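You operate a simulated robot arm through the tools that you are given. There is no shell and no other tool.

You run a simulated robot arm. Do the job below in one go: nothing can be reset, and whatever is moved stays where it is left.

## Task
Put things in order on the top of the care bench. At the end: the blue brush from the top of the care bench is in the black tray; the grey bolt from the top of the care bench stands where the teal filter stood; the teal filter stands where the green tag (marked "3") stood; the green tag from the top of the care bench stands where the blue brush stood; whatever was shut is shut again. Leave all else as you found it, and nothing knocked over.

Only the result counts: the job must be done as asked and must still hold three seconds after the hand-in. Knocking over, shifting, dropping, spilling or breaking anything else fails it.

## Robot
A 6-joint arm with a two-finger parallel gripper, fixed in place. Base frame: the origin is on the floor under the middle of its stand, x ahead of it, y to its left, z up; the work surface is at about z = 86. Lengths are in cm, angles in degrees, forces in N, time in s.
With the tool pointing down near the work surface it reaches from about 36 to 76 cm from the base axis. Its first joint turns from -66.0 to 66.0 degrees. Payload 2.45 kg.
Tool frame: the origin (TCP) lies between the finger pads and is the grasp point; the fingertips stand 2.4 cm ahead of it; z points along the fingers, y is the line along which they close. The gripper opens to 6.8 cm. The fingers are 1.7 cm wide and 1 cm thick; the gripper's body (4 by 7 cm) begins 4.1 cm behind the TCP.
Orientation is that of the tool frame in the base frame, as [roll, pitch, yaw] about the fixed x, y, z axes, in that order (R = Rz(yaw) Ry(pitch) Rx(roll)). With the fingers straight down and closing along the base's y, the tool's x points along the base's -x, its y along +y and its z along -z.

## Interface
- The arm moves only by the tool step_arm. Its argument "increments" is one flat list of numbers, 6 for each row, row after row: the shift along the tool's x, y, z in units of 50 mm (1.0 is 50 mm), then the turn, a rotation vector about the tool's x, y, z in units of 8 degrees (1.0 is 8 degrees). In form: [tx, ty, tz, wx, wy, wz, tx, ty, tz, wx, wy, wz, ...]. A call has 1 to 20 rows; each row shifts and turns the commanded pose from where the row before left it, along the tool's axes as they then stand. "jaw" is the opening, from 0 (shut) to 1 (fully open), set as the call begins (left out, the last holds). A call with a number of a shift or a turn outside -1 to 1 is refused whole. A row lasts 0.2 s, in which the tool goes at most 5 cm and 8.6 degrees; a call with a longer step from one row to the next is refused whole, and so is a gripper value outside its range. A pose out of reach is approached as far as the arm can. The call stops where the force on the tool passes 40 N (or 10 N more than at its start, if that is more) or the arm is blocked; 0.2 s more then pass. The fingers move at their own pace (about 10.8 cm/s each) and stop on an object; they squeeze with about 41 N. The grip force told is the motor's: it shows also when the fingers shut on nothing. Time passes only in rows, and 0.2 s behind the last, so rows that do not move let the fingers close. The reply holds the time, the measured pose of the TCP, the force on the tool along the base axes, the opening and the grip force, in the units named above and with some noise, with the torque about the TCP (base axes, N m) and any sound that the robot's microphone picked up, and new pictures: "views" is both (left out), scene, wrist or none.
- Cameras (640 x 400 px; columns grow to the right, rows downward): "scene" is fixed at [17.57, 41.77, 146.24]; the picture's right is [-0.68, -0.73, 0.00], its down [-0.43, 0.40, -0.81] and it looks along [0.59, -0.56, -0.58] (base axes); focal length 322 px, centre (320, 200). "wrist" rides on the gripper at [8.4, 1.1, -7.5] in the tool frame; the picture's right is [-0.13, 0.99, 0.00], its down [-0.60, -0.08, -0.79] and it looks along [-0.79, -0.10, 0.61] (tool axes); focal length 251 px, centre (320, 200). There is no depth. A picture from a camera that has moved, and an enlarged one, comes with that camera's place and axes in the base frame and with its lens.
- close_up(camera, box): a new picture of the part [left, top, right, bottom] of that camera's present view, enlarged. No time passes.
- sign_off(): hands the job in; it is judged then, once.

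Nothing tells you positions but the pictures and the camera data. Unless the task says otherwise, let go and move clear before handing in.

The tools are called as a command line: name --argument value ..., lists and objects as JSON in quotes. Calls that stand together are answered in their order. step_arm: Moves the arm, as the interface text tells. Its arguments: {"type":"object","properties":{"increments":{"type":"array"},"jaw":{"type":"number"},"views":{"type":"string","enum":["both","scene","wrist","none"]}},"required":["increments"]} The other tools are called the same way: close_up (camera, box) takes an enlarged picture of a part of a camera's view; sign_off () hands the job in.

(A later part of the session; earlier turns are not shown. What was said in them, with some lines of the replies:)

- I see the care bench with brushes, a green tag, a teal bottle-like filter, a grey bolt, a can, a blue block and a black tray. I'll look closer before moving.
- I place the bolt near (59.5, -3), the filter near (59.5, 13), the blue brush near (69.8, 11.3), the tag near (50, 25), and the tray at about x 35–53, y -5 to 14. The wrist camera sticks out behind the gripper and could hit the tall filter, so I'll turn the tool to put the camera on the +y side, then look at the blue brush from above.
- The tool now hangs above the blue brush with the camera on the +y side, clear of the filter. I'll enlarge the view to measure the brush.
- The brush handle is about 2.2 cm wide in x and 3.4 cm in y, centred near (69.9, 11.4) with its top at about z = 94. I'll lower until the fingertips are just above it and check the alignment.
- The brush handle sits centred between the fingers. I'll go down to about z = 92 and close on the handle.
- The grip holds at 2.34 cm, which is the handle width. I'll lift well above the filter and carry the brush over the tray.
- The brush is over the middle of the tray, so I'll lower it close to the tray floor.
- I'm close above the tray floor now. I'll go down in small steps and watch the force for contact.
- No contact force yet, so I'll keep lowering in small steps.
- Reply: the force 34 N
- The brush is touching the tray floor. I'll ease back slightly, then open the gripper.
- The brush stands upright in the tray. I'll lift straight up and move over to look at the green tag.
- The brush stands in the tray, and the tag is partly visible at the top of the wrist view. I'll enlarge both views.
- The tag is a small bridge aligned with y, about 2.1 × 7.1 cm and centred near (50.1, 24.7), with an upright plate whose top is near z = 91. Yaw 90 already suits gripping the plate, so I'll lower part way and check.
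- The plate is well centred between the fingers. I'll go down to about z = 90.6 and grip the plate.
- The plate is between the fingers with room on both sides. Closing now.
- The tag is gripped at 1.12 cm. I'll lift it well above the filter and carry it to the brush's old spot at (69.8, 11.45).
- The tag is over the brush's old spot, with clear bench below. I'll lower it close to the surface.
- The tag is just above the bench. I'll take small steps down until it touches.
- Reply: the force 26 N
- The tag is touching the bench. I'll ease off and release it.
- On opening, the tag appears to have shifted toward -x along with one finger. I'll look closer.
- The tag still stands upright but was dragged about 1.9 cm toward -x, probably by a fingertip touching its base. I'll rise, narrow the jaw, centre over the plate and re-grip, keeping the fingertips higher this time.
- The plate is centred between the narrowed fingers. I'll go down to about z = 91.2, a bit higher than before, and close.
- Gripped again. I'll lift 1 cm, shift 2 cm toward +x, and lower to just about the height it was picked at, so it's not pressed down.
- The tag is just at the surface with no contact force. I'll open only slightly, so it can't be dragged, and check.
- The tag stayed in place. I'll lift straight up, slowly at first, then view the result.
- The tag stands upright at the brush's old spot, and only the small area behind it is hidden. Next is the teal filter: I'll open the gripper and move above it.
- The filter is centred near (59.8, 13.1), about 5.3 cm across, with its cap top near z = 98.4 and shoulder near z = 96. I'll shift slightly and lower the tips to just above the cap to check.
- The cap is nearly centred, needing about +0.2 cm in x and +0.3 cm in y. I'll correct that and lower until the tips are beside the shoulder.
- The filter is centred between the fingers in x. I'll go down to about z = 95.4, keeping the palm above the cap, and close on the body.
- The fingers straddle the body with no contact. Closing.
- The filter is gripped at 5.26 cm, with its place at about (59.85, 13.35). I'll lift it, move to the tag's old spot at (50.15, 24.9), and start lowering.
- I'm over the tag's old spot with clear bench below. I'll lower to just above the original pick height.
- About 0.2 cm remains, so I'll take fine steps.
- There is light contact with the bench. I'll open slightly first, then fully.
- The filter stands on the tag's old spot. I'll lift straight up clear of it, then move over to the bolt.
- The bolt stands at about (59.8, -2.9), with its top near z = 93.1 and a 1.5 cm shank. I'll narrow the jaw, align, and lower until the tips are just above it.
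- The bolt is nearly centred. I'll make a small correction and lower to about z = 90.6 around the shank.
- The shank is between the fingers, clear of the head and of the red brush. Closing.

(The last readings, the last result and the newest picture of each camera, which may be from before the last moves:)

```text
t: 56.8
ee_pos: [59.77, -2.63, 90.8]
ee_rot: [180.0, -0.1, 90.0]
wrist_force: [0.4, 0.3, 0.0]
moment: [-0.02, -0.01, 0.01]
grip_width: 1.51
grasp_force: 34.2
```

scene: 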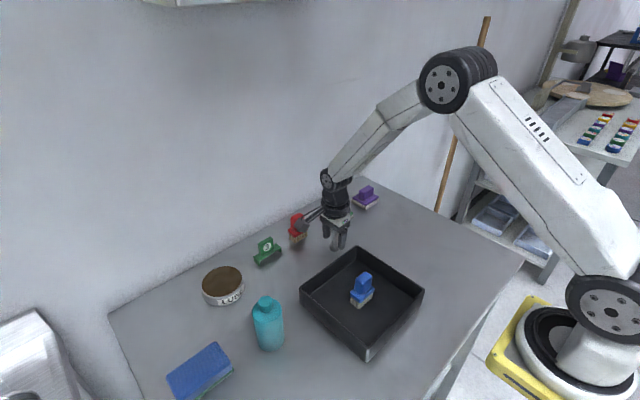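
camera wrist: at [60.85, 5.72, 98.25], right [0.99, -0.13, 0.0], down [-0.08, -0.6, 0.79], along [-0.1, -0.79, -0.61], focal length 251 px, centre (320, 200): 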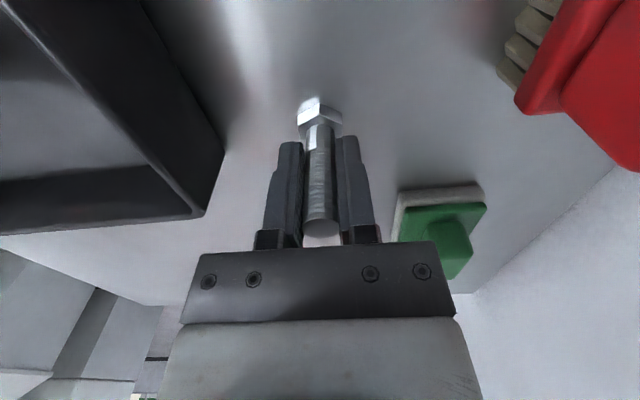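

The bolt is gripped at 1.5 cm. I'll lift it 8 cm, carry it along +y to the filter's old spot at (59.85, 13.35), and lower to just above the bench.

step_arm --increments '[0, 0, -0.1, 0, 0, 0, 0, 0, -0.4, 0, 0, 0, 0, 0, -0.6, 0, 0, 0, 0, 0, -0.5, 0, 0, 0, 0.4, 0.016, 0, 0, 0, 0, 0.65, 0, 0, 0, 0, 0, 0.65, 0, 0, 0, 0, 0, 0.65, 0, 0, 0, 0, 0, 0.55, 0, 0, 0, 0, 0, 0.3, 0, 0, 0, 0, 0, 0, 0, 0, 0, 0, 0]' --jaw 0 --views "both"

```text
t: 59.2
ee_pos: [59.77, 13.21, 98.87]
ee_rot: [180.0, 0.0, 90.0]
wrist_force: [-0.2, -1.0, -0.8]
moment: [-0.04, -0.01, 0.0]
grip_width: 1.5
grasp_force: 34.9
camera wrist: at [60.81, 21.66, 106.38], right [0.99, -0.13, 0.0], down [-0.08, -0.6, 0.79], along [-0.1, -0.79, -0.61], focal length 251 px, centre (320, 200)
```

scene: 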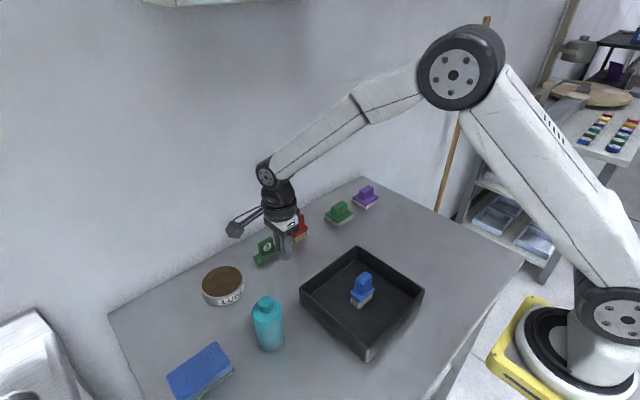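
wrist: 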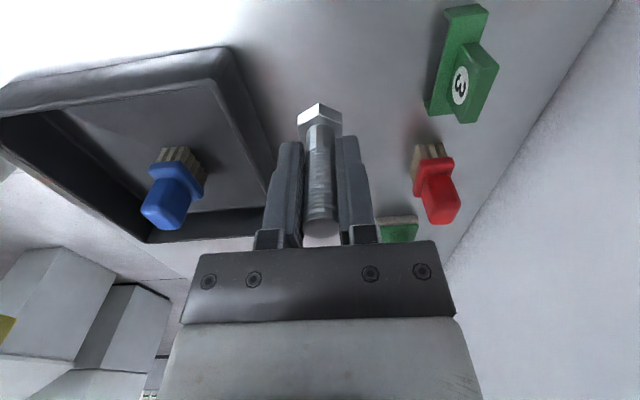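

The bolt is over the filter's old spot. Lowering now.

step_arm --increments '[0.02, 0.015, 0.4, 0, 0, 0, 0, 0, 0.5, 0, 0, 0, 0, 0, 0.4, 0, 0, 0, 0, 0, 0.2, 0, 0, 0, 0, 0, 0.06, 0, 0, 0, 0, 0, 0, 0, 0, 0]' --jaw 0 --views "both"

close_up --camera "scene" --box '[236, 210, 336, 290]'

```text
t: 60.6
ee_pos: [59.82, 13.35, 91.01]
ee_rot: [-179.9, 0.0, 89.9]
wrist_force: [0.5, -0.2, -0.5]
moment: [0.01, -0.02, 0.02]
grip_width: 1.48
grasp_force: 33.6
camera wrist: at [60.98, 21.73, 98.53], right [0.99, -0.13, 0.0], down [-0.08, -0.6, 0.79], along [-0.1, -0.79, -0.61], focal length 251 px, centre (320, 200)
```

scene: 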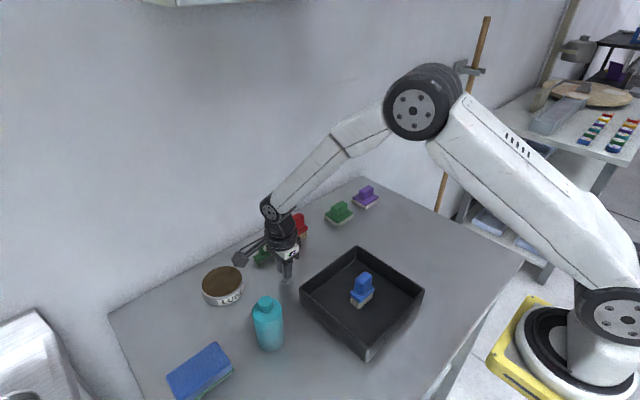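
wrist: 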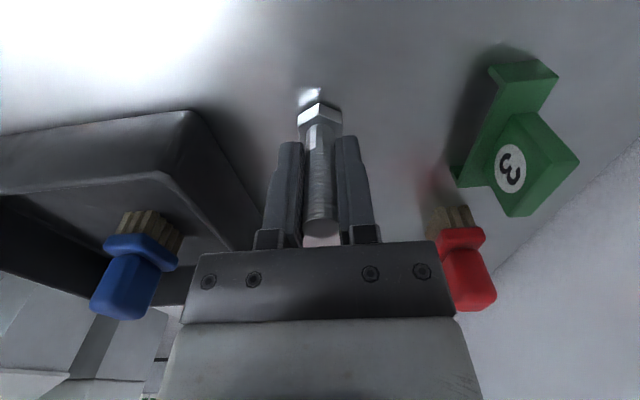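

```text
5.00 times, centred on (286, 250) of scene
camera zoom: at [17.57, 41.77, 146.23], right [-0.68, -0.73, 0.0], down [-0.43, 0.4, -0.81], along [0.59, -0.56, -0.58], focal length 1610 px, centre (490, -50)
```

zoom: 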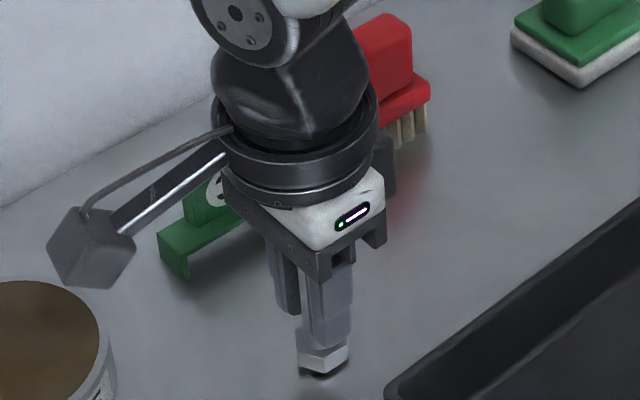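

The bolt is about 0.2 cm above the bench, so I'll take fine steps until light contact.

step_arm --increments '[0, 0, 0.02, 0, 0, 0, 0, 0, 0, 0, 0, 0]' --jaw 0 --views "none"

step_arm --increments '[0, 0, 0.015, 0, 0, 0, 0, 0, 0, 0, 0, 0]' --jaw 0 --views "none"

step_arm --increments '[0, 0, 0.01, 0, 0, 0, 0, 0, 0, 0, 0, 0]' --jaw 0 --views "none"

```text
t: 61.2
ee_pos: [59.81, 13.19, 90.88]
ee_rot: [180.0, 0.0, 90.0]
wrist_force: [-0.5, -0.2, -2.5]
moment: [0.02, -0.01, -0.02]
grip_width: 1.49
grasp_force: 34.3
```

```text
t: 61.8
ee_pos: [60.0, 13.24, 90.81]
ee_rot: [180.0, 0.0, 89.9]
wrist_force: [0.5, 0.8, -1.3]
moment: [0.03, 0.0, -0.01]
grip_width: 1.49
grasp_force: 33.9
```

```text
t: 62.4
ee_pos: [59.87, 13.21, 90.76]
ee_rot: [-179.9, -0.1, 89.9]
wrist_force: [0.6, -0.3, -1.5]
moment: [0.03, 0.01, 0.02]
grip_width: 1.48
grasp_force: 34.0
```

step_arm --increments '[0, 0, 0.01, 0, 0, 0, 0, 0, 0, 0, 0, 0]' --jaw 0 --views "none"

step_arm --increments '[0, 0, 0.01, 0, 0, 0, 0, 0, 0, 0, 0, 0]' --jaw 0 --views "none"

```text
t: 63.0
ee_pos: [59.85, 13.25, 90.71]
ee_rot: [-180.0, 0.1, 90.0]
wrist_force: [0.0, 0.3, -1.6]
moment: [-0.01, -0.03, 0.01]
grip_width: 1.49
grasp_force: 34.2
```

```text
t: 63.6
ee_pos: [60.0, 13.36, 90.77]
ee_rot: [180.0, -0.1, 90.0]
wrist_force: [-1.1, -0.5, 1.4]
moment: [0.0, 0.05, -0.01]
grip_width: 1.51
grasp_force: 33.8
```

Light contact is reached. I'll open a little first and check that the bolt stays upright.

step_arm --increments '[0, 0, 0, 0, 0, 0, 0, 0, 0, 0, 0, 0]' --jaw 0.32 --views "wrist"

step_arm --increments '[0, 0, 0, 0, 0, 0, 0, 0, 0, 0, 0, 0]' --jaw 0.55 --views "wrist"

```text
t: 64.2
ee_pos: [59.78, 13.4, 90.69]
ee_rot: [180.0, 0.0, 90.0]
wrist_force: [0.6, -0.2, 0.0]
moment: [0.01, 0.03, 0.01]
grip_width: 2.2
grasp_force: 0.1
camera wrist: at [60.99, 21.68, 98.23], right [0.99, -0.13, 0.0], down [-0.08, -0.6, 0.79], along [-0.1, -0.79, -0.61], focal length 251 px, centre (320, 200)
```

wrist: 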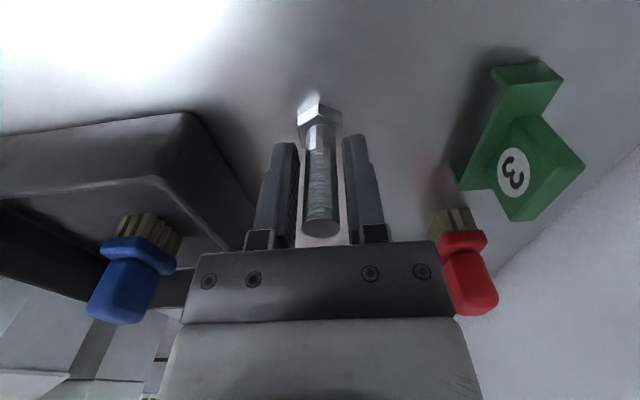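

```text
t: 64.8
ee_pos: [59.9, 13.22, 90.68]
ee_rot: [-179.9, 0.0, 90.0]
wrist_force: [0.0, -0.1, 0.3]
moment: [0.02, -0.02, 0.01]
grip_width: 3.72
grasp_force: 0.1
camera wrist: at [60.99, 21.68, 98.23], right [0.99, -0.13, 0.0], down [-0.08, -0.6, 0.79], along [-0.1, -0.79, -0.61], focal length 251 px, centre (320, 200)
```

wrist: 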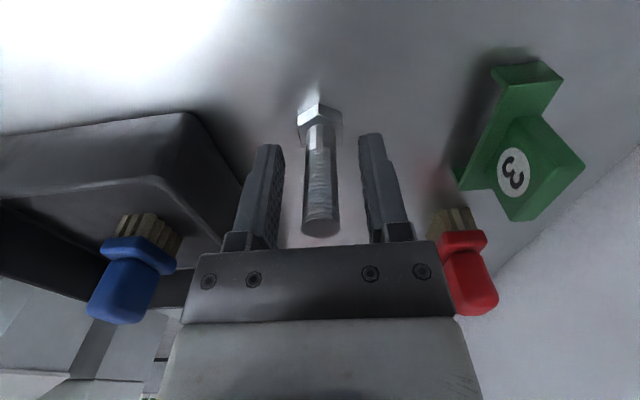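

The bolt stands free between the open fingers. I'll lift straight up, then back away from the bench and inspect everything.

step_arm --increments '[0, 0, -0.1, 0, 0, 0, 0, 0, -0.4, 0, 0, 0, 0, 0, -0.8, 0, 0, 0, 0, 0, -0.9, 0, 0, 0, 0, 0, -0.9, 0, 0, 0, 0, 0, -0.9, 0, 0, 0, 0, 0, -0.9, 0, 0, 0, -0.8, 0, 0, 0, 0, 0, -0.8, 0, 0, 0, 0, 0, -0.8, 0, 0, 0, 0, 0, -0.8, 0, 0, 0, 0, 0]' --jaw 0.55 --views "both"

close_up --camera "scene" --box '[230, 180, 390, 290]'

close_up --camera "scene" --box '[150, 250, 440, 400]'

```text
t: 67.2
ee_pos: [59.84, -2.78, 115.35]
ee_rot: [179.9, 0.1, 90.0]
wrist_force: [0.2, -0.5, 0.3]
moment: [0.0, -0.01, 0.02]
grip_width: 3.74
grasp_force: 0.1
camera wrist: at [60.99, 5.6, 122.83], right [0.99, -0.13, 0.0], down [-0.08, -0.6, 0.79], along [-0.1, -0.79, -0.61], focal length 251 px, centre (320, 200)
```

scene: 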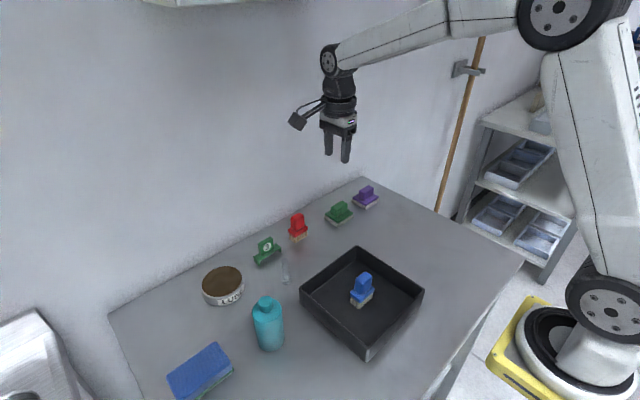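
wrist: 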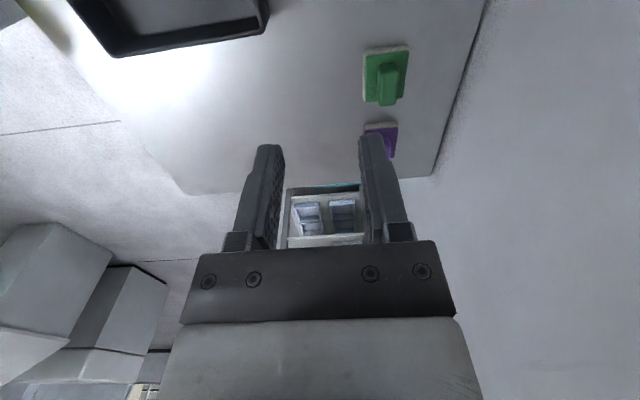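

```text
3.64 times, centred on (310, 235) of scene
camera zoom: at [17.57, 41.77, 146.24], right [-0.68, -0.73, 0.0], down [-0.43, 0.4, -0.81], along [0.59, -0.56, -0.58], focal length 1171 px, centre (356, 73)
```

zoom: 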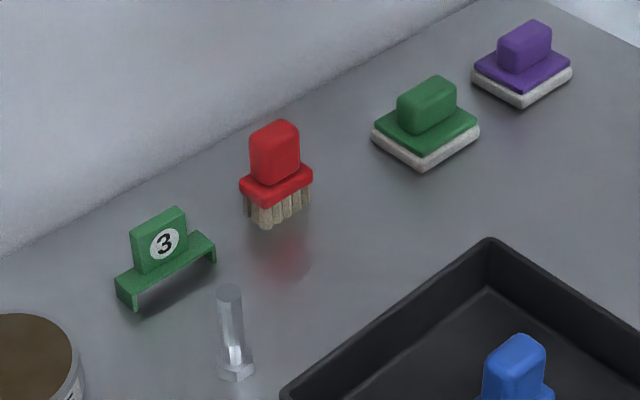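

```text
2.21 times, centred on (295, 325) of scene
camera zoom: at [17.57, 41.77, 146.24], right [-0.68, -0.73, 0.0], down [-0.43, 0.4, -0.81], along [0.59, -0.56, -0.58], focal length 711 px, centre (375, -76)
```

zoom: 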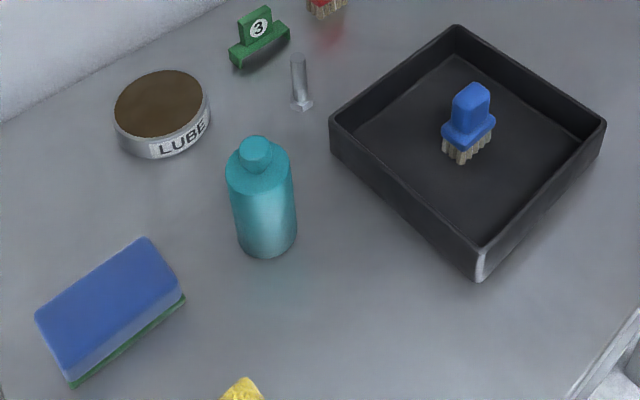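

All five items look upright and in their places. I'll repeat the initial close-up to compare the untouched things and check the tag's position.

close_up --camera "scene" --box '[240, 170, 400, 270]'

close_up --camera "scene" --box '[150, 240, 310, 400]'

close_up --camera "scene" --box '[240, 225, 304, 275]'

```text
4.00 times, centred on (320, 220) of scene
camera zoom: at [17.57, 41.77, 146.24], right [-0.68, -0.73, 0.0], down [-0.43, 0.4, -0.81], along [0.59, -0.56, -0.58], focal length 1288 px, centre (320, 120)
```

zoom: 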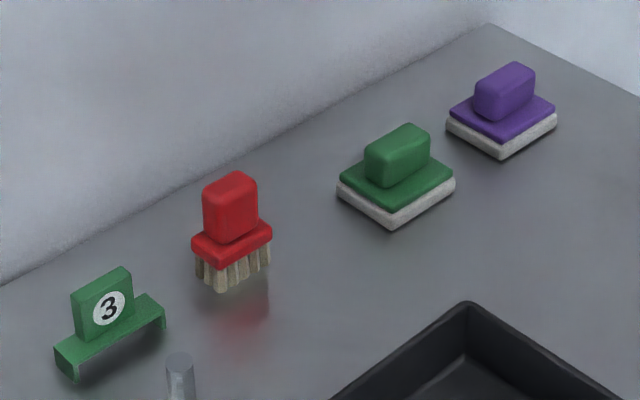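

```text
2.50 times, centred on (230, 320) of scene
camera zoom: at [17.57, 41.77, 146.24], right [-0.68, -0.73, 0.0], down [-0.43, 0.4, -0.81], along [0.59, -0.56, -0.58], focal length 805 px, centre (545, -100)
```

zoom: 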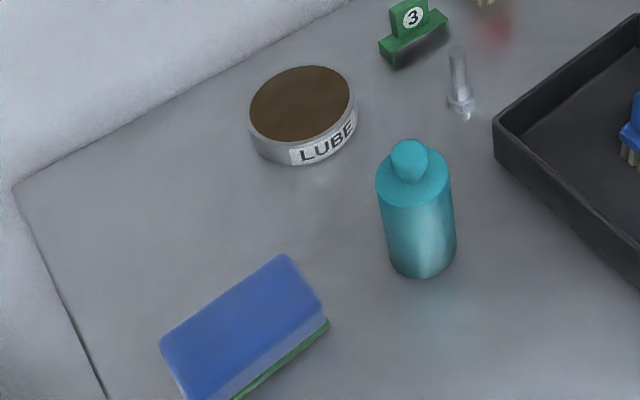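

```text
8.00 times, centred on (272, 250) of scene
camera zoom: at [17.57, 41.77, 146.24], right [-0.68, -0.73, 0.0], down [-0.43, 0.4, -0.81], along [0.59, -0.56, -0.58], focal length 2576 px, centre (704, -200)
```

zoom: 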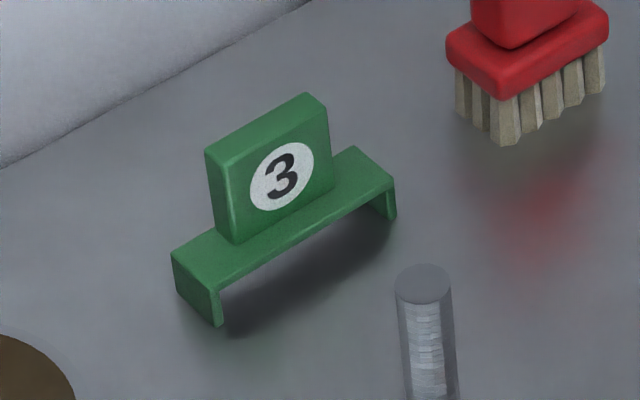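

The checks agree. The tag is at about (69.8, 11.2), the brush stands in the tray, the filter is on the tag's spot and the bolt is on the filter's spot. The tray, red brush, sponges and can match the first pictures. Nothing was opened, and the arm is clear, so I'm handing the job in.

sign_off

```text
The job is handed in.
```

The job is handed in, and in the last pictures all four items stand upright where you asked:

- **Blue brush:** it stands near the middle of the black tray.
- **Green tag:** it stands where the blue brush was. My first release dragged it about 1.9 cm off the spot, still upright, so I gripped it again and set it back. By the final pictures it is within about half a centimetre of the brush's old place.
- **Teal filter:** it stands where the green tag was.
- **Grey bolt:** it stands on its head where the teal filter was.

The tray, red brush, green and purple sponge pads, lube can and blue sponge look the same as in the first pictures. I opened nothing, so there was nothing to shut again, and the arm is clear of the bench.
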